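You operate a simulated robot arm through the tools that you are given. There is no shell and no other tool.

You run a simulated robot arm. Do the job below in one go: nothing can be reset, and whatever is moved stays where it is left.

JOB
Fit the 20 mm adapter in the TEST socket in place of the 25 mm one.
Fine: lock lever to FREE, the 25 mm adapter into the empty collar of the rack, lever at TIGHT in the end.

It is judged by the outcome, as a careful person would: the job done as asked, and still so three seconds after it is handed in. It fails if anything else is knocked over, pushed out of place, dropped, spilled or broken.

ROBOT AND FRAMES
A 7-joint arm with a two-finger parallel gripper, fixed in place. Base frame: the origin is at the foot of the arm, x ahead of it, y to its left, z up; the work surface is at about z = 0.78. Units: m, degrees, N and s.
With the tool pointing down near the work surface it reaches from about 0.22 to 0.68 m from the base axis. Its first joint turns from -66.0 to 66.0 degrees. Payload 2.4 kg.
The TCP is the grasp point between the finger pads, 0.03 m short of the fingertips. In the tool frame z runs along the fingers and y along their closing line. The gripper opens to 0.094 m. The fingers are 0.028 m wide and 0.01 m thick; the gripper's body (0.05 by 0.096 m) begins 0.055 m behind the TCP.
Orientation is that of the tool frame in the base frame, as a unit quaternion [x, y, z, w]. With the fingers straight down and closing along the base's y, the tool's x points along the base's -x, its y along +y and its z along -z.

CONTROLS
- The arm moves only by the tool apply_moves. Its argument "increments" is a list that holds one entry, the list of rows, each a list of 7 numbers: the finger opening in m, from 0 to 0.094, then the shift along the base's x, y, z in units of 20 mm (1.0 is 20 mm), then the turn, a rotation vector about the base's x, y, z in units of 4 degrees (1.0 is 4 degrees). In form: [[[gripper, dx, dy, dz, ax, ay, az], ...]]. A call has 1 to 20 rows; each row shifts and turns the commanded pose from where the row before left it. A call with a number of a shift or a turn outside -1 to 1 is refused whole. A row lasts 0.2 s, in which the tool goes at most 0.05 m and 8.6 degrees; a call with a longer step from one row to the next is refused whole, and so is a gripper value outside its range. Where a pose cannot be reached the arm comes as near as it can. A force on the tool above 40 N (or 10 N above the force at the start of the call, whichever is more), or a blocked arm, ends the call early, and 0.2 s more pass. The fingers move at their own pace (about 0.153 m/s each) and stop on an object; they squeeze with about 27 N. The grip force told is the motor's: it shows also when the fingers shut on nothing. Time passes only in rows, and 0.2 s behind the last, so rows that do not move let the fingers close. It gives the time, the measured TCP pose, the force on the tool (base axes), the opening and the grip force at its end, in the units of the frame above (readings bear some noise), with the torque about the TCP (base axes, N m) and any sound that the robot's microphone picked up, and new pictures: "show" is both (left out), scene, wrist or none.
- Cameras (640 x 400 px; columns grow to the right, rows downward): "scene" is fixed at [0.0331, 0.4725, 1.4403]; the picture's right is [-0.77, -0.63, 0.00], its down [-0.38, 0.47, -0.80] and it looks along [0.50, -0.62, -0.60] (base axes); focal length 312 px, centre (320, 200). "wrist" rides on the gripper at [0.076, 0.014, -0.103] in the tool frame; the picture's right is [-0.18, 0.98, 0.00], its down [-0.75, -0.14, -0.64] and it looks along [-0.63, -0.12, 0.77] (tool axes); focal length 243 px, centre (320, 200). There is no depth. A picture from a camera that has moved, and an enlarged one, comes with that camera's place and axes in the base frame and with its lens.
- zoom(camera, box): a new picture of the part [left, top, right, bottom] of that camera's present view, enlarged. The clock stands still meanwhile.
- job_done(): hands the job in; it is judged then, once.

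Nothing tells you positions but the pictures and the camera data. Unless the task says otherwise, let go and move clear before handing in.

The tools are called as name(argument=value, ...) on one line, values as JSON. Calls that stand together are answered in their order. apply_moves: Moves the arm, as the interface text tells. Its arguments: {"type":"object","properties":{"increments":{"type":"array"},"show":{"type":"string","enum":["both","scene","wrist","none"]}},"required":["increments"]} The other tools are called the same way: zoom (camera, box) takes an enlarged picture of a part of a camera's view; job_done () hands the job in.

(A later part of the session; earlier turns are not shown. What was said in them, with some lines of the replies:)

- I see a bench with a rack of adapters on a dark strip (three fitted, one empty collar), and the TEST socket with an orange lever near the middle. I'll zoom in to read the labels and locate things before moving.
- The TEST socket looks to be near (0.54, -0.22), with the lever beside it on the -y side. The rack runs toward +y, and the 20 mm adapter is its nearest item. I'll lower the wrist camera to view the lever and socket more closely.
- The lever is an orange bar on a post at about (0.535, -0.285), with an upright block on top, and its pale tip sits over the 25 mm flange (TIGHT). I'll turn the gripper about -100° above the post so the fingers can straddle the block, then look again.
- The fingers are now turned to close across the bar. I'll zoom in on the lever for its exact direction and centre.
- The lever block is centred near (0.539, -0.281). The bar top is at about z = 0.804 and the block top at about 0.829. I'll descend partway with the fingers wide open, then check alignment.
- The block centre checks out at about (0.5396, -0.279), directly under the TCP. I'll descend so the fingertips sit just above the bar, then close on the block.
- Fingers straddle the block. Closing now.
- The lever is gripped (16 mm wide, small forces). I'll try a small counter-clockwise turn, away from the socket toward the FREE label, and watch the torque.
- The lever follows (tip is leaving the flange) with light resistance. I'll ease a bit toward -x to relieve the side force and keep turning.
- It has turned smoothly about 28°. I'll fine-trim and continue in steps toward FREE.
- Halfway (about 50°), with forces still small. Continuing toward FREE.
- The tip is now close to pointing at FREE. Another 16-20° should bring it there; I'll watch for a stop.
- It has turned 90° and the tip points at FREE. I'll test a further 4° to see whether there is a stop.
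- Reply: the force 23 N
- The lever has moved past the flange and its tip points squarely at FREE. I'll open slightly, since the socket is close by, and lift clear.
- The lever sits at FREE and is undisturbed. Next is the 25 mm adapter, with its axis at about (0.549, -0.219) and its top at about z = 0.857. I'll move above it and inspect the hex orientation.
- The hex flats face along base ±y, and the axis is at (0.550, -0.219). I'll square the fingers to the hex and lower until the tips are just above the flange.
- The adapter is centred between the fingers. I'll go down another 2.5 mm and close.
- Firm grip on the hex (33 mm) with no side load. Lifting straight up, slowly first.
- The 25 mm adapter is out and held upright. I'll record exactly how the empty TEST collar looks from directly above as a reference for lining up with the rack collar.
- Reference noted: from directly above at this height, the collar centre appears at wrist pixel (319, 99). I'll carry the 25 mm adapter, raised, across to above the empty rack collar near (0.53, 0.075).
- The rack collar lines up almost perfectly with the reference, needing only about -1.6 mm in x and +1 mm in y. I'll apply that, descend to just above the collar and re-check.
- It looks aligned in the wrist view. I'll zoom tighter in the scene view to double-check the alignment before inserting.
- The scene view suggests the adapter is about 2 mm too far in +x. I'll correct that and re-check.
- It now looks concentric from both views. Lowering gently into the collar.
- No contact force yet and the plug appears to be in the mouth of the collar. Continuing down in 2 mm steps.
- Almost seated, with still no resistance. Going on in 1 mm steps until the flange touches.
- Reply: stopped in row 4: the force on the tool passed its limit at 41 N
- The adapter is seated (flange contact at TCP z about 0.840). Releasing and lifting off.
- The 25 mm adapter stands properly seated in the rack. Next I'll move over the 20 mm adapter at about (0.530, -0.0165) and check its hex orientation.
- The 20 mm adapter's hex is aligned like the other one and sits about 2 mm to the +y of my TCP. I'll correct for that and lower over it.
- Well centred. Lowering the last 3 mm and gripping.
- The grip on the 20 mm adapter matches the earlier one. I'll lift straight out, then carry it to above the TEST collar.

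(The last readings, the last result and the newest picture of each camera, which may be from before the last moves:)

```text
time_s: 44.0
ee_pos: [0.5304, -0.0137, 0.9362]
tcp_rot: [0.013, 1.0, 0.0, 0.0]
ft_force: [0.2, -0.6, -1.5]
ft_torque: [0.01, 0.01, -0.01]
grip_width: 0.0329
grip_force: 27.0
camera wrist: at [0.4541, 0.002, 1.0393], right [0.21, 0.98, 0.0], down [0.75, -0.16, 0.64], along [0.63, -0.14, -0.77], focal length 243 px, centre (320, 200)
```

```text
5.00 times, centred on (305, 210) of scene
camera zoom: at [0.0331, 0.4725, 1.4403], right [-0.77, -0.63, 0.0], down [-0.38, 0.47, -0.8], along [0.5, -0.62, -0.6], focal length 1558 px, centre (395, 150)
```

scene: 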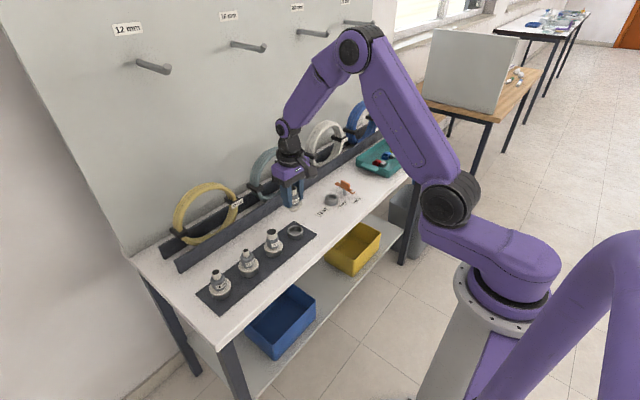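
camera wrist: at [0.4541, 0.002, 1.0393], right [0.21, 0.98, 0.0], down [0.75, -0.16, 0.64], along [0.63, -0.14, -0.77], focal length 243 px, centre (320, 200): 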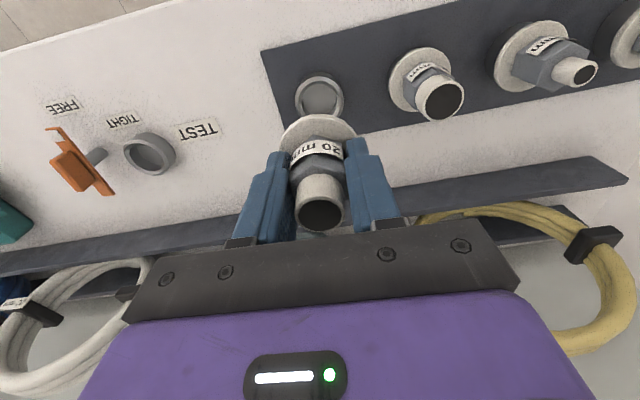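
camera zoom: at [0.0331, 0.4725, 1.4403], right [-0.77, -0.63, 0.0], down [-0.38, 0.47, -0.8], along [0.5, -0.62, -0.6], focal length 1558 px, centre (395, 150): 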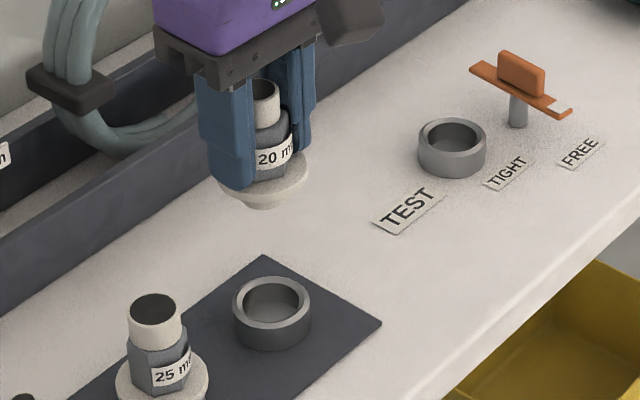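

The 20 mm adapter is out cleanly. I'll take a reference zoom of its own collar, then carry it to TEST.

zoom(camera="wrist", box=[240, 50, 400, 150])

apply_moves(increments=[[[0.0, 0.09, -0.5, 0, 0, 0, 0.35], [0.0, 0.09, -0.975, 0, 0, 0, 0], [0.0, 0.09, -0.975, 0, 0, 0, 0], [0.0, 0.09, -0.975, 0, 0, 0, 0], [0.0, 0.09, -0.975, 0, 0, 0, 0], [0.0, 0.09, -0.975, 0, 0, 0, 0], [0.0, 0.09, -0.975, 0, 0, 0, 0], [0.0, 0.09, -0.975, 0, 0, 0, 0], [0.0, 0.09, -0.975, 0, 0, 0, 0], [0.0, 0.09, -0.975, 0, 0, 0, 0], [0.0, 0.08, -0.975, 0, 0, 0, 0], [0.0, 0, 0, 0, 0, 0, 0], [0.0, 0, 0, 0, 0, 0, 0]]])

zoom(camera="wrist", box=[240, 50, 400, 150])

zoom(camera="scene", box=[310, 165, 360, 215])

```text
4.00 times, centred on (320, 100) of wrist
camera zoom: at [0.4541, 0.002, 1.0393], right [0.21, 0.98, 0.0], down [0.75, -0.16, 0.64], along [0.63, -0.14, -0.77], focal length 970 px, centre (320, 600)
```

zoom: 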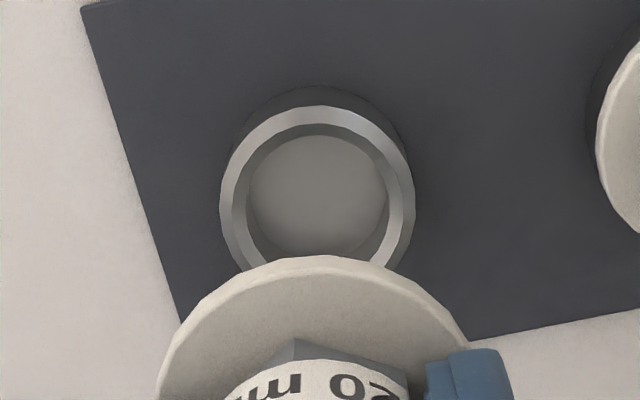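

```text
time_s: 46.9
ee_pos: [0.5499, -0.2195, 0.9378]
tcp_rot: [0.001, 1.0, 0.0, 0.001]
ft_force: [0.3, 0.3, -1.4]
ft_torque: [0.0, 0.02, 0.0]
grip_width: 0.033
grip_force: 27.0
camera wrist: at [0.4737, -0.205, 1.0396], right [0.19, 0.98, 0.0], down [0.75, -0.14, 0.64], along [0.63, -0.12, -0.77], focal length 243 px, centre (320, 200)
```

scene: 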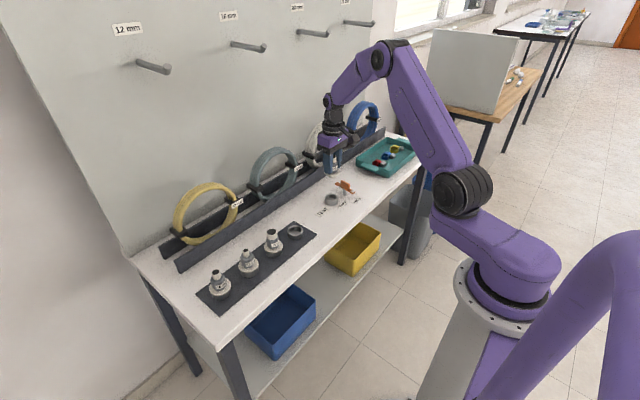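
wrist: 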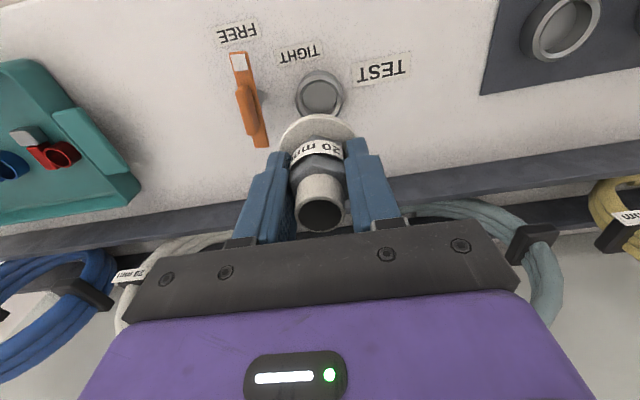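

```text
4.00 times, centred on (320, 100) of wrist
camera zoom: at [0.4737, -0.205, 1.0396], right [0.19, 0.98, 0.0], down [0.75, -0.14, 0.64], along [0.63, -0.12, -0.77], focal length 970 px, centre (320, 600)
```

zoom: 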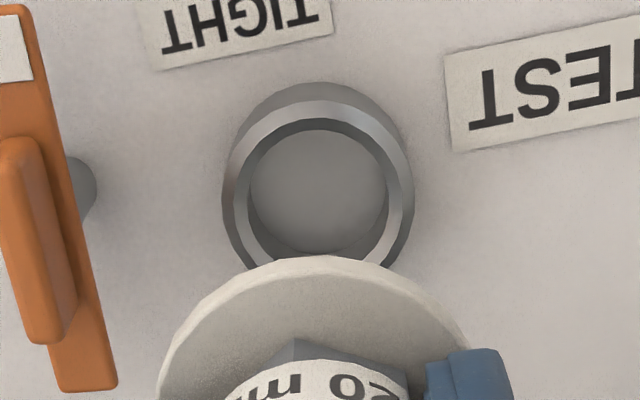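

```text
8.00 times, centred on (335, 190) of scene
camera zoom: at [0.0331, 0.4725, 1.4403], right [-0.77, -0.63, 0.0], down [-0.38, 0.47, -0.8], along [0.5, -0.62, -0.6], focal length 2492 px, centre (200, 280)
```

zoom: 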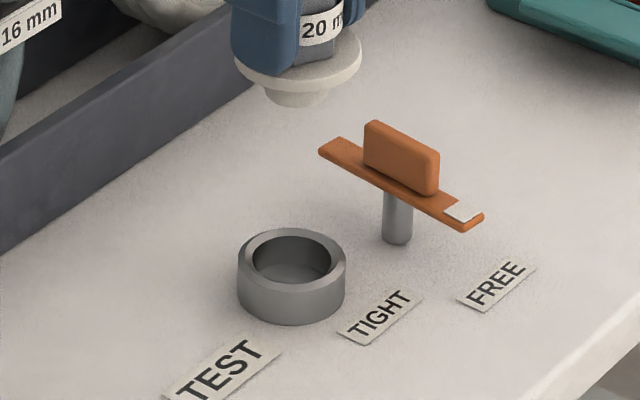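

The relationship between flange and collar matches the reference within half a millimetre. Descending toward the socket, slowly near the end.

apply_moves(increments=[[[0.0, 0, 0.015, 0, 0, 0, 0], [0.0, 0, 0, -0.9, 0, 0, 0], [0.0, 0, 0, -0.9, 0, 0, 0], [0.0, 0, 0, -0.9, 0, 0, 0], [0.0, 0, 0, -0.9, 0, 0, 0], [0.0, 0, 0, -0.2, 0, 0, 0], [0.0, 0, 0, 0, 0, 0, 0]]], show="none")

zoom(camera="wrist", box=[240, 70, 400, 170])

zoom(camera="scene", box=[310, 175, 350, 215])

```text
time_s: 48.5
ee_pos: [0.549, -0.2189, 0.8605]
tcp_rot: [0.002, 1.0, 0.0, 0.0]
ft_force: [-0.8, -0.7, -1.2]
ft_torque: [0.03, 0.0, 0.01]
grip_width: 0.0331
grip_force: 27.4
```

```text
4.00 times, centred on (320, 120) of wrist
camera zoom: at [0.4737, -0.2045, 0.9633], right [0.19, 0.98, 0.0], down [0.75, -0.14, 0.64], along [0.63, -0.12, -0.77], focal length 970 px, centre (320, 520)
```

zoom: 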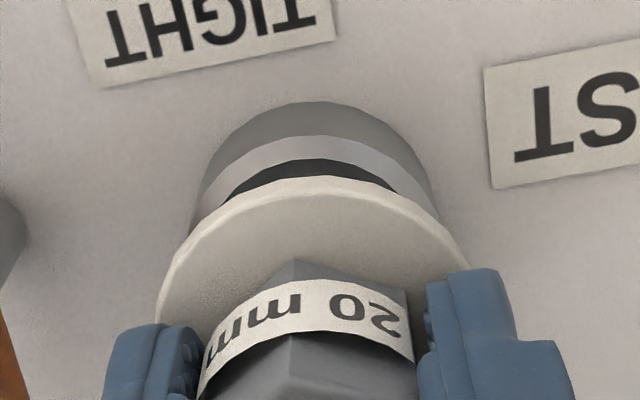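

```text
10.00 times, centred on (330, 195) of scene
camera zoom: at [0.0331, 0.4725, 1.4403], right [-0.77, -0.63, 0.0], down [-0.38, 0.47, -0.8], along [0.5, -0.62, -0.6], focal length 3115 px, centre (220, 250)
```

zoom: 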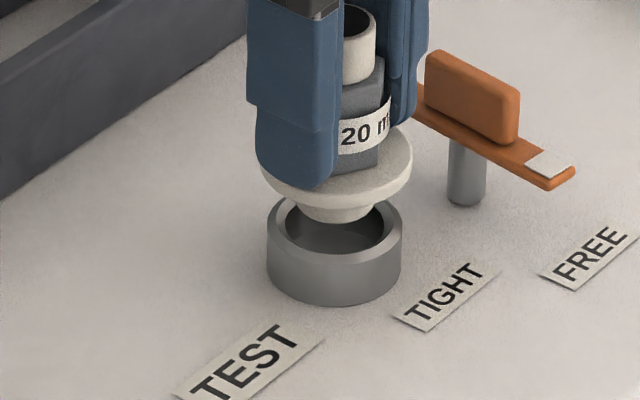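

Concentric from both views. Inserting in small steps.

apply_moves(increments=[[[0.0, 0, 0, -0.2, 0, 0, 0], [0.0, 0, 0, -0.2, 0, 0, 0], [0.0, 0, 0, -0.15, 0, 0, 0], [0.0, 0, 0, -0.15, 0, 0, 0], [0.0, 0, 0, -0.15, 0, 0, 0], [0.0, 0, 0, -0.1, 0, 0, 0], [0.0, 0, 0, -0.1, 0, 0, 0], [0.0, 0, 0, 0, 0, 0, 0]]], show="none")

zoom(camera="scene", box=[310, 175, 350, 215])

```text
time_s: 50.2
ee_pos: [0.5495, -0.219, 0.839]
tcp_rot: [0.001, 1.0, 0.0, 0.002]
ft_force: [-1.4, -0.2, -1.5]
ft_torque: [-0.04, 0.02, 0.0]
grip_width: 0.0328
grip_force: 27.6
```

```text
10.00 times, centred on (330, 195) of scene
camera zoom: at [0.0331, 0.4725, 1.4403], right [-0.77, -0.63, 0.0], down [-0.38, 0.47, -0.8], along [0.5, -0.62, -0.6], focal length 3115 px, centre (220, 250)
```

zoom: 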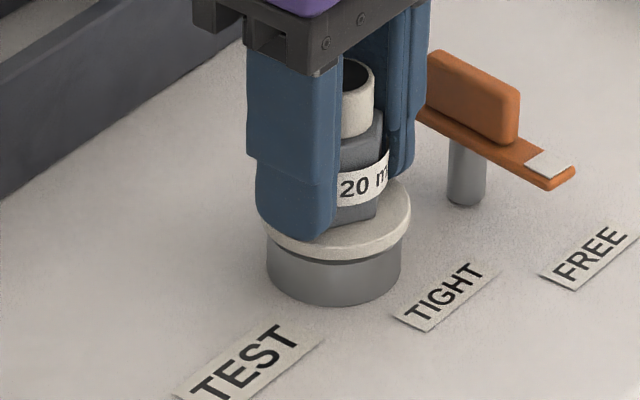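

Almost in, with no resistance. Going the last couple of millimetres in 1 mm steps until the flange touches.

apply_moves(increments=[[[0.0, 0, 0, -0.05, 0, 0, 0], [0.0, 0, 0, -0.05, 0, 0, 0], [0.0, 0, 0, -0.04, 0, 0, 0], [0.0, 0, 0, 0, 0, 0, 0]]], show="none")

zoom(camera="scene", box=[310, 175, 350, 215])

```text
time_s: 51.2
ee_pos: [0.5496, -0.2188, 0.8376]
tcp_rot: [0.0, 1.0, 0.0, 0.001]
ft_force: [0.7, 0.3, -0.7]
ft_torque: [-0.01, 0.01, -0.01]
grip_width: 0.0329
grip_force: 26.9
```

```text
10.00 times, centred on (330, 195) of scene
camera zoom: at [0.0331, 0.4725, 1.4403], right [-0.77, -0.63, 0.0], down [-0.38, 0.47, -0.8], along [0.5, -0.62, -0.6], focal length 3115 px, centre (220, 250)
```

zoom: 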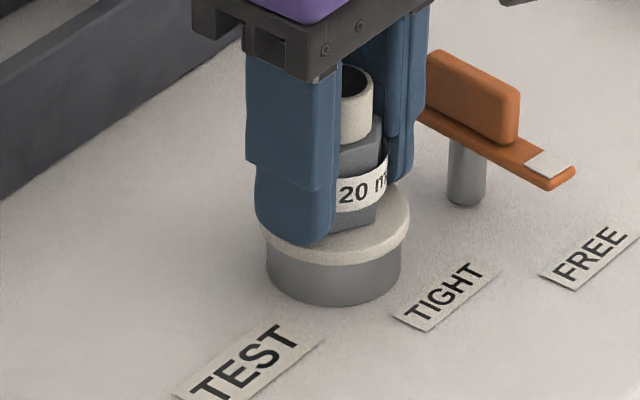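

apply_moves(increments=[[[0.0, 0, 0, -0.04, 0, 0, 0], [0.0, 0, 0, -0.03, 0, 0, 0], [0.0, 0, 0, 0, 0, 0, 0]]], show="none")

```text
time_s: 52.0
ee_pos: [0.5498, -0.218, 0.8359]
tcp_rot: [0.001, 1.0, 0.0, 0.001]
ft_force: [-4.9, 2.7, 19.4]
ft_torque: [0.22, 0.25, 0.02]
grip_width: 0.0332
grip_force: 26.7
```

The flange has made contact (about 19 N downward), so it is seated. Releasing and lifting clear.

apply_moves(increments=[[[0.034, 0, 0, 0.02, 0, 0, 0], [0.04, 0, 0, 0, 0, 0, 0], [0.05, 0, 0, 0, 0, 0, 0], [0.05, 0, 0, 0.4, 0, 0, 0], [0.05, 0, 0, 1, 0, 0, 0], [0.05, 0, 0, 1, 0, 0, 0], [0.05, 0, 0, 1, 0, 0, 0], [0.05, 0, 0, 1, 0, 0, 0], [0.05, 0, 0, 0.6, 0, 0, 0], [0.05, 0, 0, 0, 0, 0, 0]]])

zoom(camera="scene", box=[310, 165, 360, 215])

zoom(camera="wrist", box=[200, 30, 400, 155])

```text
time_s: 54.2
ee_pos: [0.549, -0.2194, 0.9361]
tcp_rot: [0.001, 1.0, 0.0, 0.001]
ft_force: [-0.8, 0.1, 0.2]
ft_torque: [0.02, 0.03, -0.03]
grip_width: 0.05
grip_force: 0.1
camera wrist: at [0.4736, -0.2044, 1.0388], right [0.19, 0.98, 0.0], down [0.75, -0.14, 0.64], along [0.63, -0.12, -0.77], focal length 243 px, centre (320, 200)
```

scene: 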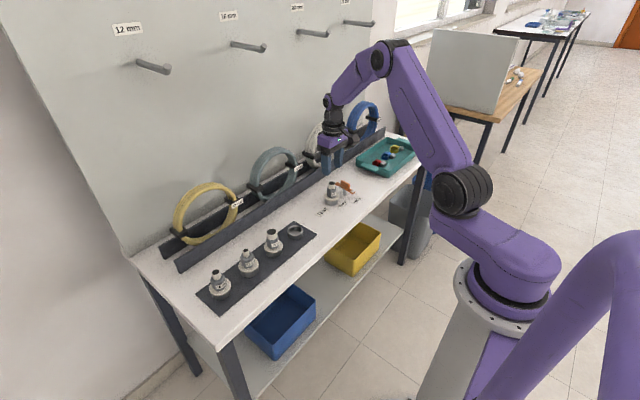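
wrist: 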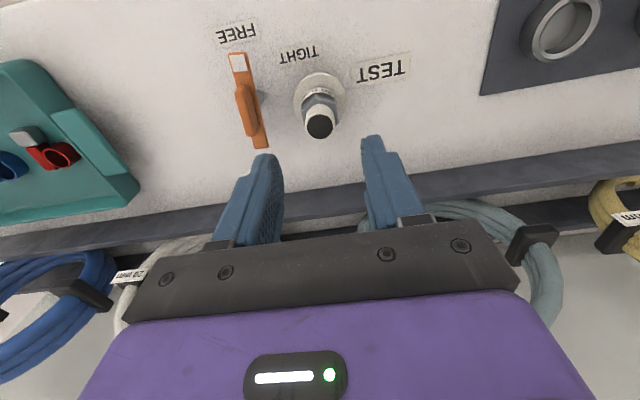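

```text
8.00 times, centred on (335, 190) of scene
camera zoom: at [0.0331, 0.4725, 1.4403], right [-0.77, -0.63, 0.0], down [-0.38, 0.47, -0.8], along [0.5, -0.62, -0.6], focal length 2492 px, centre (200, 280)
```

zoom: 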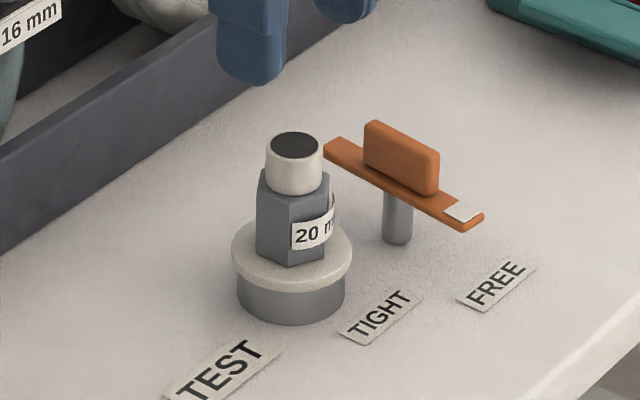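

```text
3.20 times, centred on (300, 92) of wrist
camera zoom: at [0.4736, -0.2044, 1.0388], right [0.19, 0.98, 0.0], down [0.75, -0.14, 0.64], along [0.63, -0.12, -0.77], focal length 776 px, centre (384, 544)
```

zoom: 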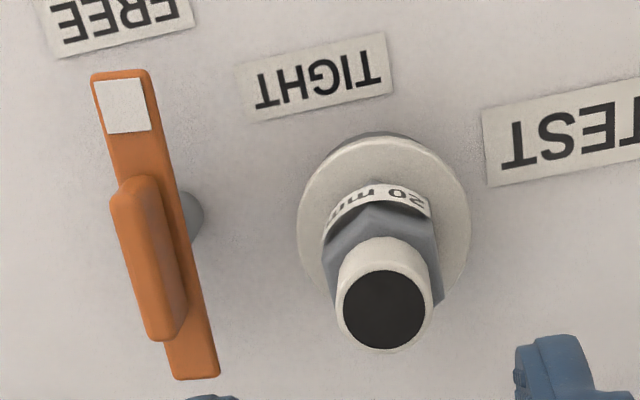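

The 20 mm adapter is seated flush in TEST. Now back to the lever, returning to the exact pose where I released it and checking alignment before descending.

apply_moves(increments=[[[0.05, -0.12, -0.62, 0, 0, 0, -0.5], [0.04, -0.12, -0.62, 0, 0, 0, -0.5], [0.036, -0.12, -0.62, 0, 0, 0, -0.48], [0.036, -0.12, -0.62, 0, 0, 0, 0], [0.036, -0.135, -0.63, 0, 0, 0, 0], [0.036, 0, 0, -1, 0, 0, 0], [0.036, 0, 0, -1, 0, 0, 0], [0.036, 0, 0, -0.8, 0, 0, 0], [0.036, 0, 0, 0, 0, 0, 0]]])

zoom(camera="wrist", box=[220, 80, 420, 230])

zoom(camera="scene", box=[310, 155, 370, 215])

```text
time_s: 56.2
ee_pos: [0.5378, -0.281, 0.8796]
tcp_rot: [0.053, 0.999, -0.001, 0.0]
ft_force: [0.4, 0.7, 0.1]
ft_torque: [0.0, 0.0, -0.02]
grip_width: 0.0362
grip_force: 0.1
camera wrist: at [0.4637, -0.259, 0.9823], right [0.29, 0.96, 0.0], down [0.73, -0.22, 0.64], along [0.62, -0.18, -0.77], focal length 243 px, centre (320, 200)
```

scene: 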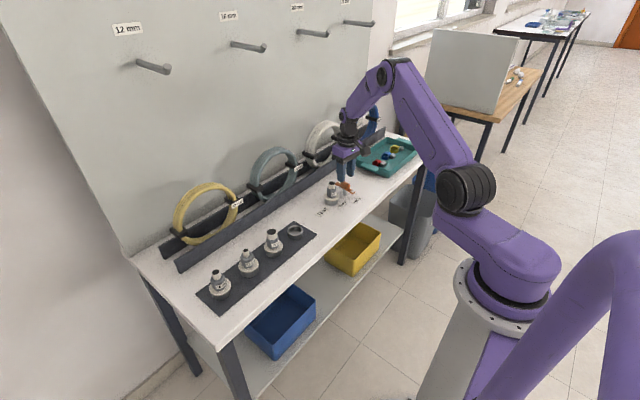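
wrist: 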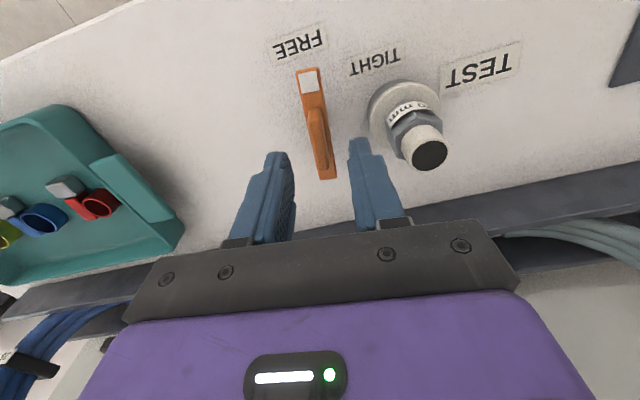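

```text
2.67 times, centred on (320, 155) of wrist
camera zoom: at [0.4637, -0.259, 0.9823], right [0.29, 0.96, 0.0], down [0.73, -0.22, 0.64], along [0.62, -0.18, -0.77], focal length 647 px, centre (320, 320)
```

zoom: 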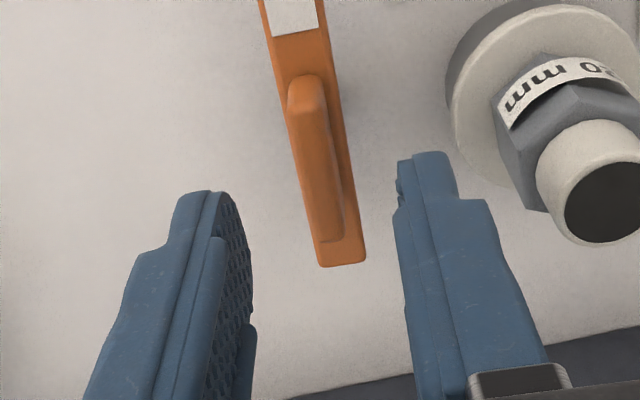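

```text
6.67 times, centred on (340, 185) of scene
camera zoom: at [0.0331, 0.4725, 1.4403], right [-0.77, -0.63, 0.0], down [-0.38, 0.47, -0.8], along [0.5, -0.62, -0.6], focal length 2077 px, centre (187, 300)
```

zoom: 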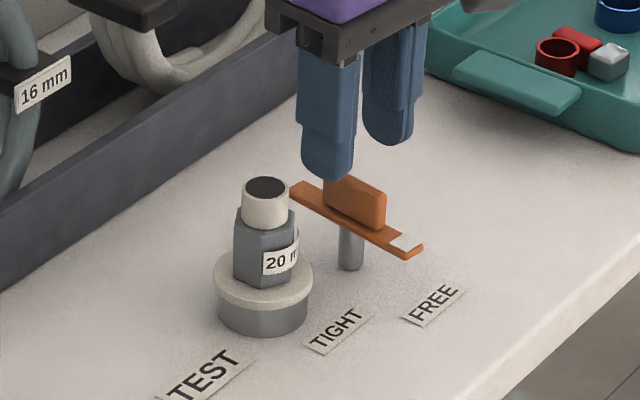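

Aligned over the block. Descending and gripping.

apply_moves(increments=[[[0.036, 0, 0, -0.9, 0, 0, 0], [0.036, 0, 0, -0.7, 0, 0, 0], [0.036, 0, 0, -0.43, 0, 0, 0], [0.036, 0, 0, 0, 0, 0, 0], [0.02, 0, 0, 0, 0, 0, 0], [0.0, 0, 0, 0, 0, 0, 0], [0.0, 0, 0, 0, 0, 0, 0]]])

zoom(camera="scene", box=[310, 155, 370, 215])

```text
time_s: 57.9
ee_pos: [0.5378, -0.2815, 0.839]
tcp_rot: [0.052, 0.999, 0.0, 0.001]
ft_force: [0.5, -5.8, -5.8]
ft_torque: [-0.19, -0.4, -0.03]
grip_width: 0.0157
grip_force: 44.9
camera wrist: at [0.4631, -0.2594, 0.9419], right [0.29, 0.96, 0.0], down [0.73, -0.22, 0.64], along [0.62, -0.19, -0.77], focal length 243 px, centre (320, 200)
```

scene: 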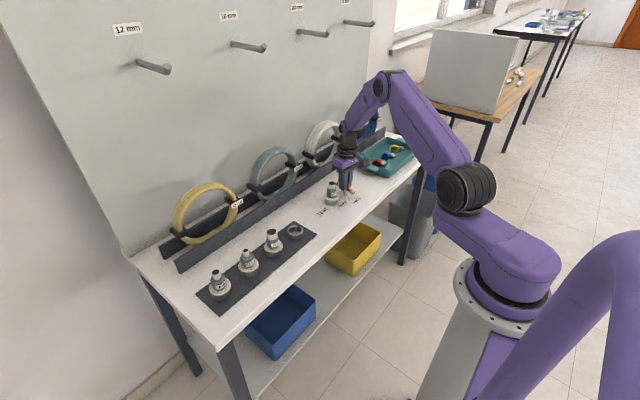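
wrist: 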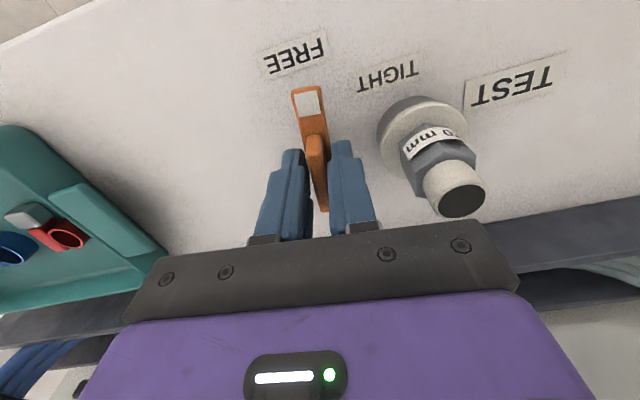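

```text
6.67 times, centred on (340, 185) of scene
camera zoom: at [0.0332, 0.4723, 1.4403], right [-0.77, -0.63, 0.0], down [-0.38, 0.47, -0.8], along [0.5, -0.62, -0.6], focal length 2077 px, centre (187, 300)
```

zoom: 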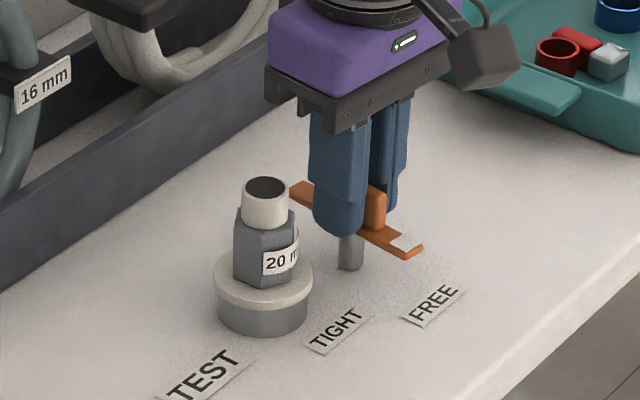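

Gripped as before. Turning the lever clockwise back toward the socket in stages.

apply_moves(increments=[[[0.0, 0, 0, 0, 0, 0, -1], [0.0, 0, 0, 0, 0, 0, -1], [0.0, 0, 0, 0, 0, 0, -1], [0.0, 0, 0, 0, 0, 0, -1], [0.0, 0, 0, 0, 0, 0, -1], [0.0, 0, 0, 0, 0, 0, -1], [0.0, 0, 0, 0, 0, 0, -1]]], show="wrist")

```text
time_s: 59.5
ee_pos: [0.5377, -0.281, 0.8397]
tcp_rot: [0.294, 0.956, 0.0, 0.002]
ft_force: [4.4, -8.8, -6.3]
ft_torque: [-0.52, -0.46, 0.0]
grip_width: 0.0157
grip_force: 45.6
camera wrist: at [0.4825, -0.2267, 0.9419], right [0.7, 0.71, 0.0], down [0.54, -0.54, 0.64], along [0.46, -0.45, -0.77], focal length 243 px, centre (320, 200)
```

wrist: 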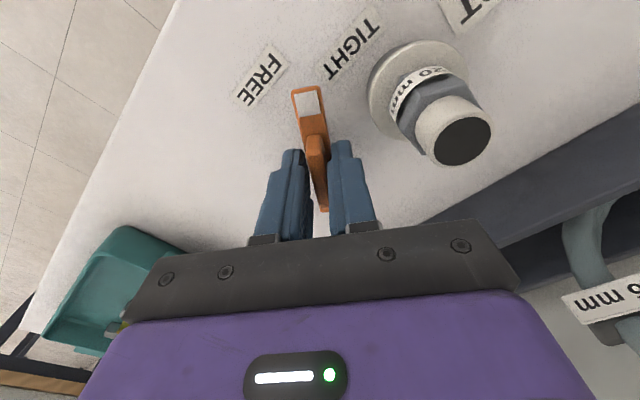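

Turning smoothly with light forces. Continuing.

apply_moves(increments=[[[0.0, 0.005, -0.01, -0.008, 0, 0, -1], [0.0, 0, 0, 0, 0, 0, -1], [0.0, 0, 0, 0, 0, 0, -1], [0.0, 0, 0, 0, 0, 0, -1], [0.0, 0, 0, 0, 0, 0, -1], [0.0, 0, 0, 0, 0, 0, -1], [0.0, 0, 0, 0, 0, 0, -1]]], show="wrist")

```text
time_s: 61.0
ee_pos: [0.5381, -0.2806, 0.8392]
tcp_rot: [0.516, 0.857, -0.001, 0.001]
ft_force: [1.3, -6.3, 2.9]
ft_torque: [-0.37, -0.16, -0.01]
grip_width: 0.0158
grip_force: 44.5
camera wrist: at [0.5148, -0.207, 0.9419], right [0.96, 0.3, 0.0], down [0.23, -0.73, 0.64], along [0.19, -0.61, -0.77], focal length 243 px, centre (320, 200)
```

wrist: 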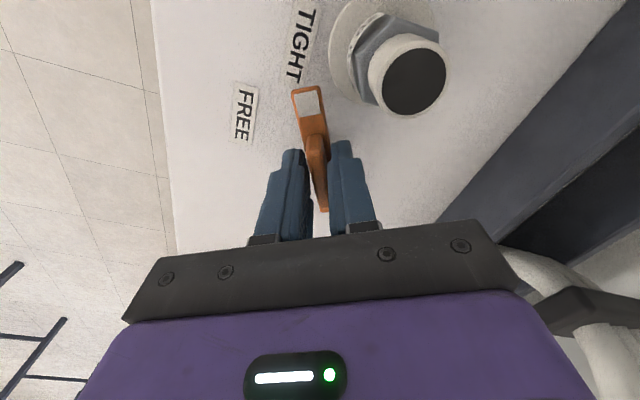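

About 38° to go. Continuing, watching for contact with the flange.

apply_moves(increments=[[[0.0, 0, 0, 0, 0, 0, -1], [0.0, 0, 0, 0, 0, 0, -1], [0.0, 0, 0, 0, 0, 0, -1], [0.0, 0, 0, 0, 0, 0, -1], [0.0, 0, 0, 0, 0, 0, -1], [0.0, 0, 0, 0, 0, 0, -1]]], show="wrist")

zoom(camera="scene", box=[310, 155, 370, 215])

```text
time_s: 62.5
ee_pos: [0.5383, -0.2815, 0.8403]
tcp_rot: [0.683, 0.73, 0.0, 0.001]
ft_force: [4.0, -6.7, 4.2]
ft_torque: [0.06, -0.11, -0.02]
grip_width: 0.0157
grip_force: 45.2
camera wrist: at [0.5472, -0.204, 0.9419], right [0.99, -0.12, 0.0], down [-0.09, -0.76, 0.64], along [-0.07, -0.64, -0.77], focal length 243 px, centre (320, 200)
```

wrist: 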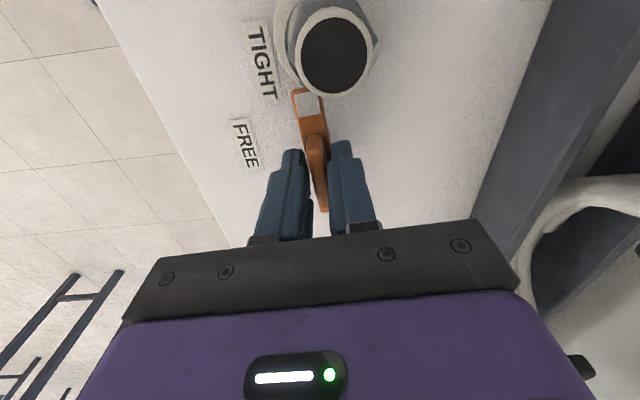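

```text
6.67 times, centred on (340, 185) of scene
camera zoom: at [0.0331, 0.4724, 1.4403], right [-0.77, -0.63, 0.0], down [-0.38, 0.47, -0.8], along [0.5, -0.62, -0.6], focal length 2077 px, centre (187, 300)
```

zoom: 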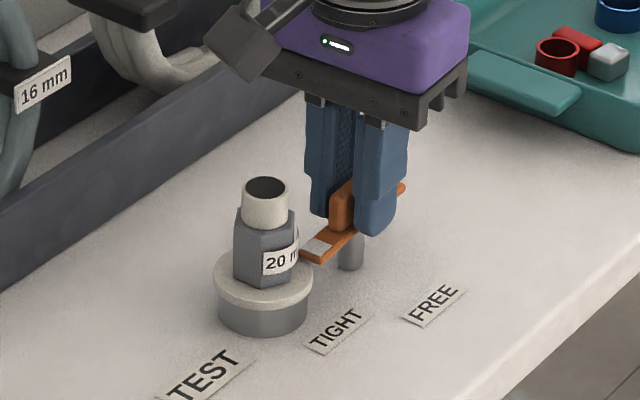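

The tip is about to come over the flange. Final 14° to the original TIGHT angle.

apply_moves(increments=[[[0.0, 0, 0, 0, 0, 0, -1], [0.0, 0, 0, 0, 0, 0, -1], [0.0, 0, 0, 0, 0, 0, -1], [0.0, 0, 0, 0, 0, 0, -0.55], [0.0, 0, 0, 0, 0, 0, 0]]], show="wrist")

zoom(camera="scene", box=[316, 172, 364, 217])

```text
time_s: 63.6
ee_pos: [0.5375, -0.2805, 0.8403]
tcp_rot: [0.767, 0.642, 0.0, 0.001]
ft_force: [7.8, -4.1, 6.6]
ft_torque: [0.01, -0.17, 0.45]
grip_width: 0.0158
grip_force: 44.5
camera wrist: at [0.5658, -0.2084, 0.9419], right [0.93, -0.36, 0.0], down [-0.27, -0.72, 0.64], along [-0.23, -0.6, -0.77], focal length 243 px, centre (320, 200)
```

wrist: 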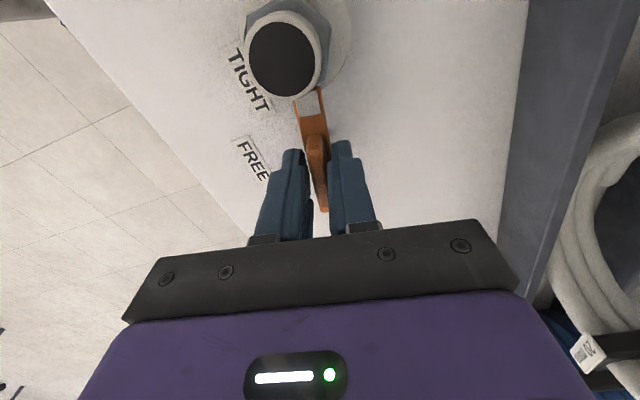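

```text
8.89 times, centred on (340, 194) of scene
camera zoom: at [0.0331, 0.4725, 1.4403], right [-0.77, -0.63, 0.0], down [-0.38, 0.47, -0.8], along [0.5, -0.62, -0.6], focal length 2769 px, centre (142, 249)
```

zoom: 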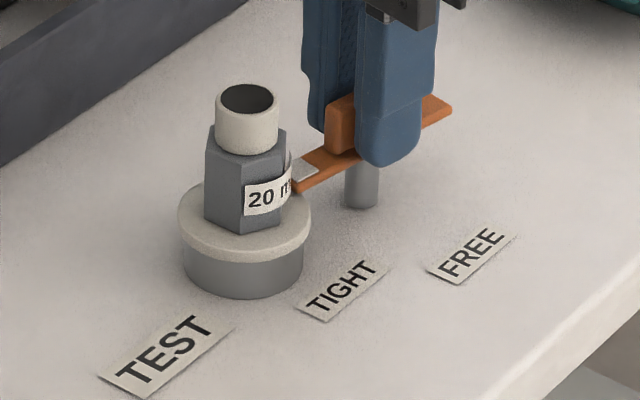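

A torque about the axis (0.45 N·m) has appeared for the first time, so the lever has reached its TIGHT stop. A tiny extra nudge will confirm it.

apply_moves(increments=[[[0.0, 0, 0, 0, 0, 0, -0.3], [0.0, 0, 0, 0, 0, 0, -0.2], [0.0, 0, 0, 0, 0, 0, 0]]], show="none")

```text
time_s: 64.5
ee_pos: [0.5376, -0.2811, 0.8398]
tcp_rot: [0.778, 0.628, -0.001, 0.001]
ft_force: [9.1, -3.0, 4.4]
ft_torque: [-0.83, -0.09, 1.49]
grip_width: 0.0161
grip_force: 45.5
```

Torque rises to 1.5 N·m with no lever movement, so it is firmly at the TIGHT stop. Releasing and lifting straight up.

apply_moves(increments=[[[0.03, 0, 0, 0, 0, 0, 0], [0.045, 0, 0, 0, 0, 0, 0], [0.045, 0, 0, 0.4, 0, 0, 0], [0.045, 0, 0, 1, 0, 0, 0], [0.045, 0, 0, 1, 0, 0, 0], [0.045, 0, 0, 1, 0, 0, 0], [0.045, 0, 0, 1, 0, 0, 0], [0.045, 0, 0, 1, 0, 0, 0], [0.045, 0, 0, 1, 0, 0, 0], [0.045, -0.5, 0, 0.8, 0, 0, 0], [0.045, -1, 0, 0, 0, 0, 0], [0.045, -1, 0, 0, 0, 0, 0], [0.045, -1, 0, 0, 0, 0, 0], [0.045, 0, 0, 0, 0, 0, 0]]])

zoom(camera="scene", box=[316, 172, 364, 217])

zoom(camera="scene", box=[190, 200, 330, 310])

zoom(camera="wrist", box=[220, 0, 440, 140])

```text
time_s: 67.5
ee_pos: [0.4677, -0.2819, 0.9828]
tcp_rot: [0.779, 0.627, -0.001, 0.001]
ft_force: [-0.4, -0.8, 0.2]
ft_torque: [-0.01, 0.0, 0.03]
grip_width: 0.0452
grip_force: 0.0
camera wrist: at [0.4976, -0.2095, 1.0855], right [0.92, -0.39, 0.0], down [-0.3, -0.71, 0.64], along [-0.25, -0.59, -0.77], focal length 243 px, centre (320, 200)
```

scene: 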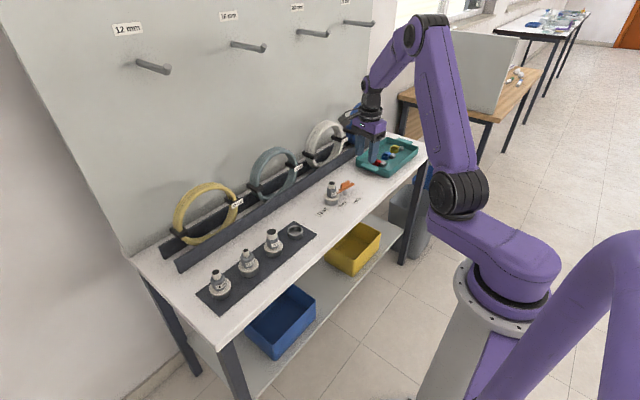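
wrist: 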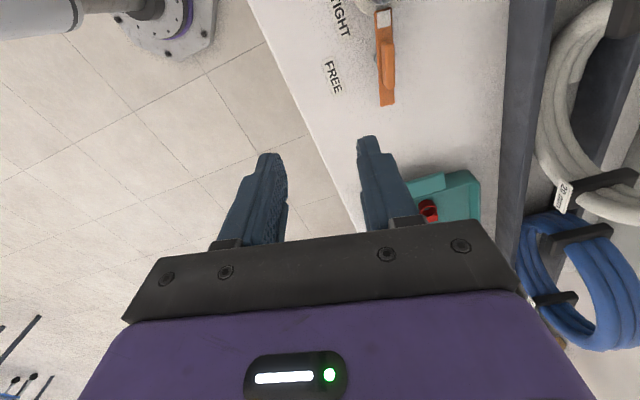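

```text
8.89 times, centred on (340, 194) of scene
camera zoom: at [0.0331, 0.4725, 1.4403], right [-0.77, -0.63, 0.0], down [-0.38, 0.47, -0.8], along [0.5, -0.62, -0.6], focal length 2769 px, centre (142, 249)
```

zoom: 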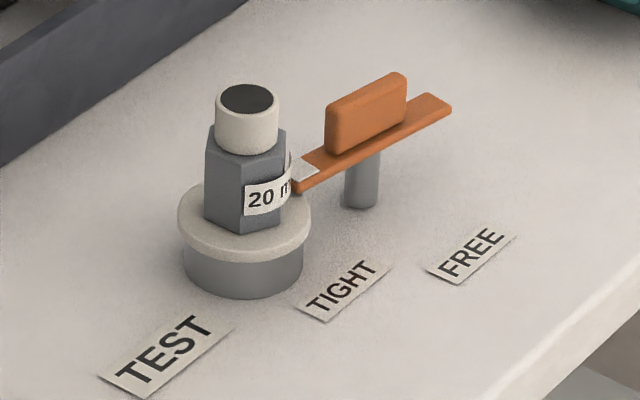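

```text
3.64 times, centred on (260, 255) of scene
camera zoom: at [0.0331, 0.4725, 1.4403], right [-0.77, -0.63, 0.0], down [-0.38, 0.47, -0.8], along [0.5, -0.62, -0.6], focal length 1133 px, centre (538, 0)
```

zoom: 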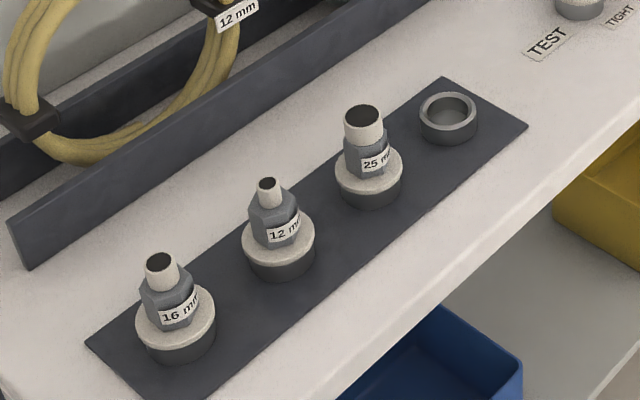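

```text
2.86 times, centred on (330, 70) of wrist
camera zoom: at [0.4976, -0.2095, 1.0855], right [0.92, -0.39, 0.0], down [-0.3, -0.71, 0.64], along [-0.25, -0.59, -0.77], focal length 693 px, centre (291, 571)
```

zoom: 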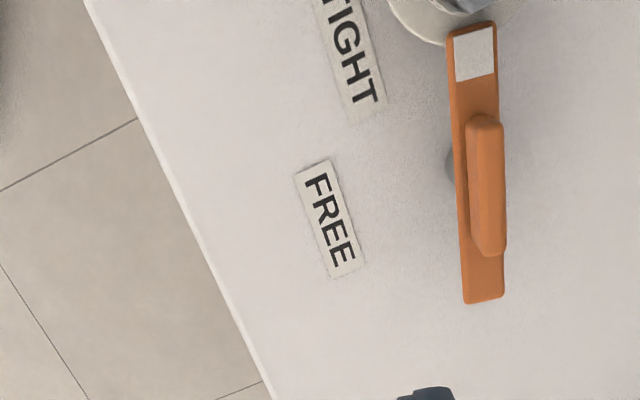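

The 20 mm adapter is seated in TEST with the lever back exactly at its original TIGHT position, tip over the flange. The 25 mm adapter stands in the formerly empty rack collar, nothing else has moved, and the arm is clear. Handing in.

job_done()

```text
The job is handed in.
```

The job is handed in: the 20 mm adapter is now in the TEST socket in place of the 25 mm one.

- **TEST socket:** the 20 mm adapter sits flush in the collar. I pressed it down until the flange made contact.
- **Lock lever:** it went to FREE for the swap and is now back at TIGHT, against its stop, with the tip over the flange as at the start.
- **Rack:** the 25 mm adapter stands in the collar that was empty. The 20 mm adapter's old collar is now the empty one.

In the last pictures the 12 mm and 16 mm adapters looked undisturbed, and I saw nothing knocked over or out of place. The gripper has let go and moved clear.
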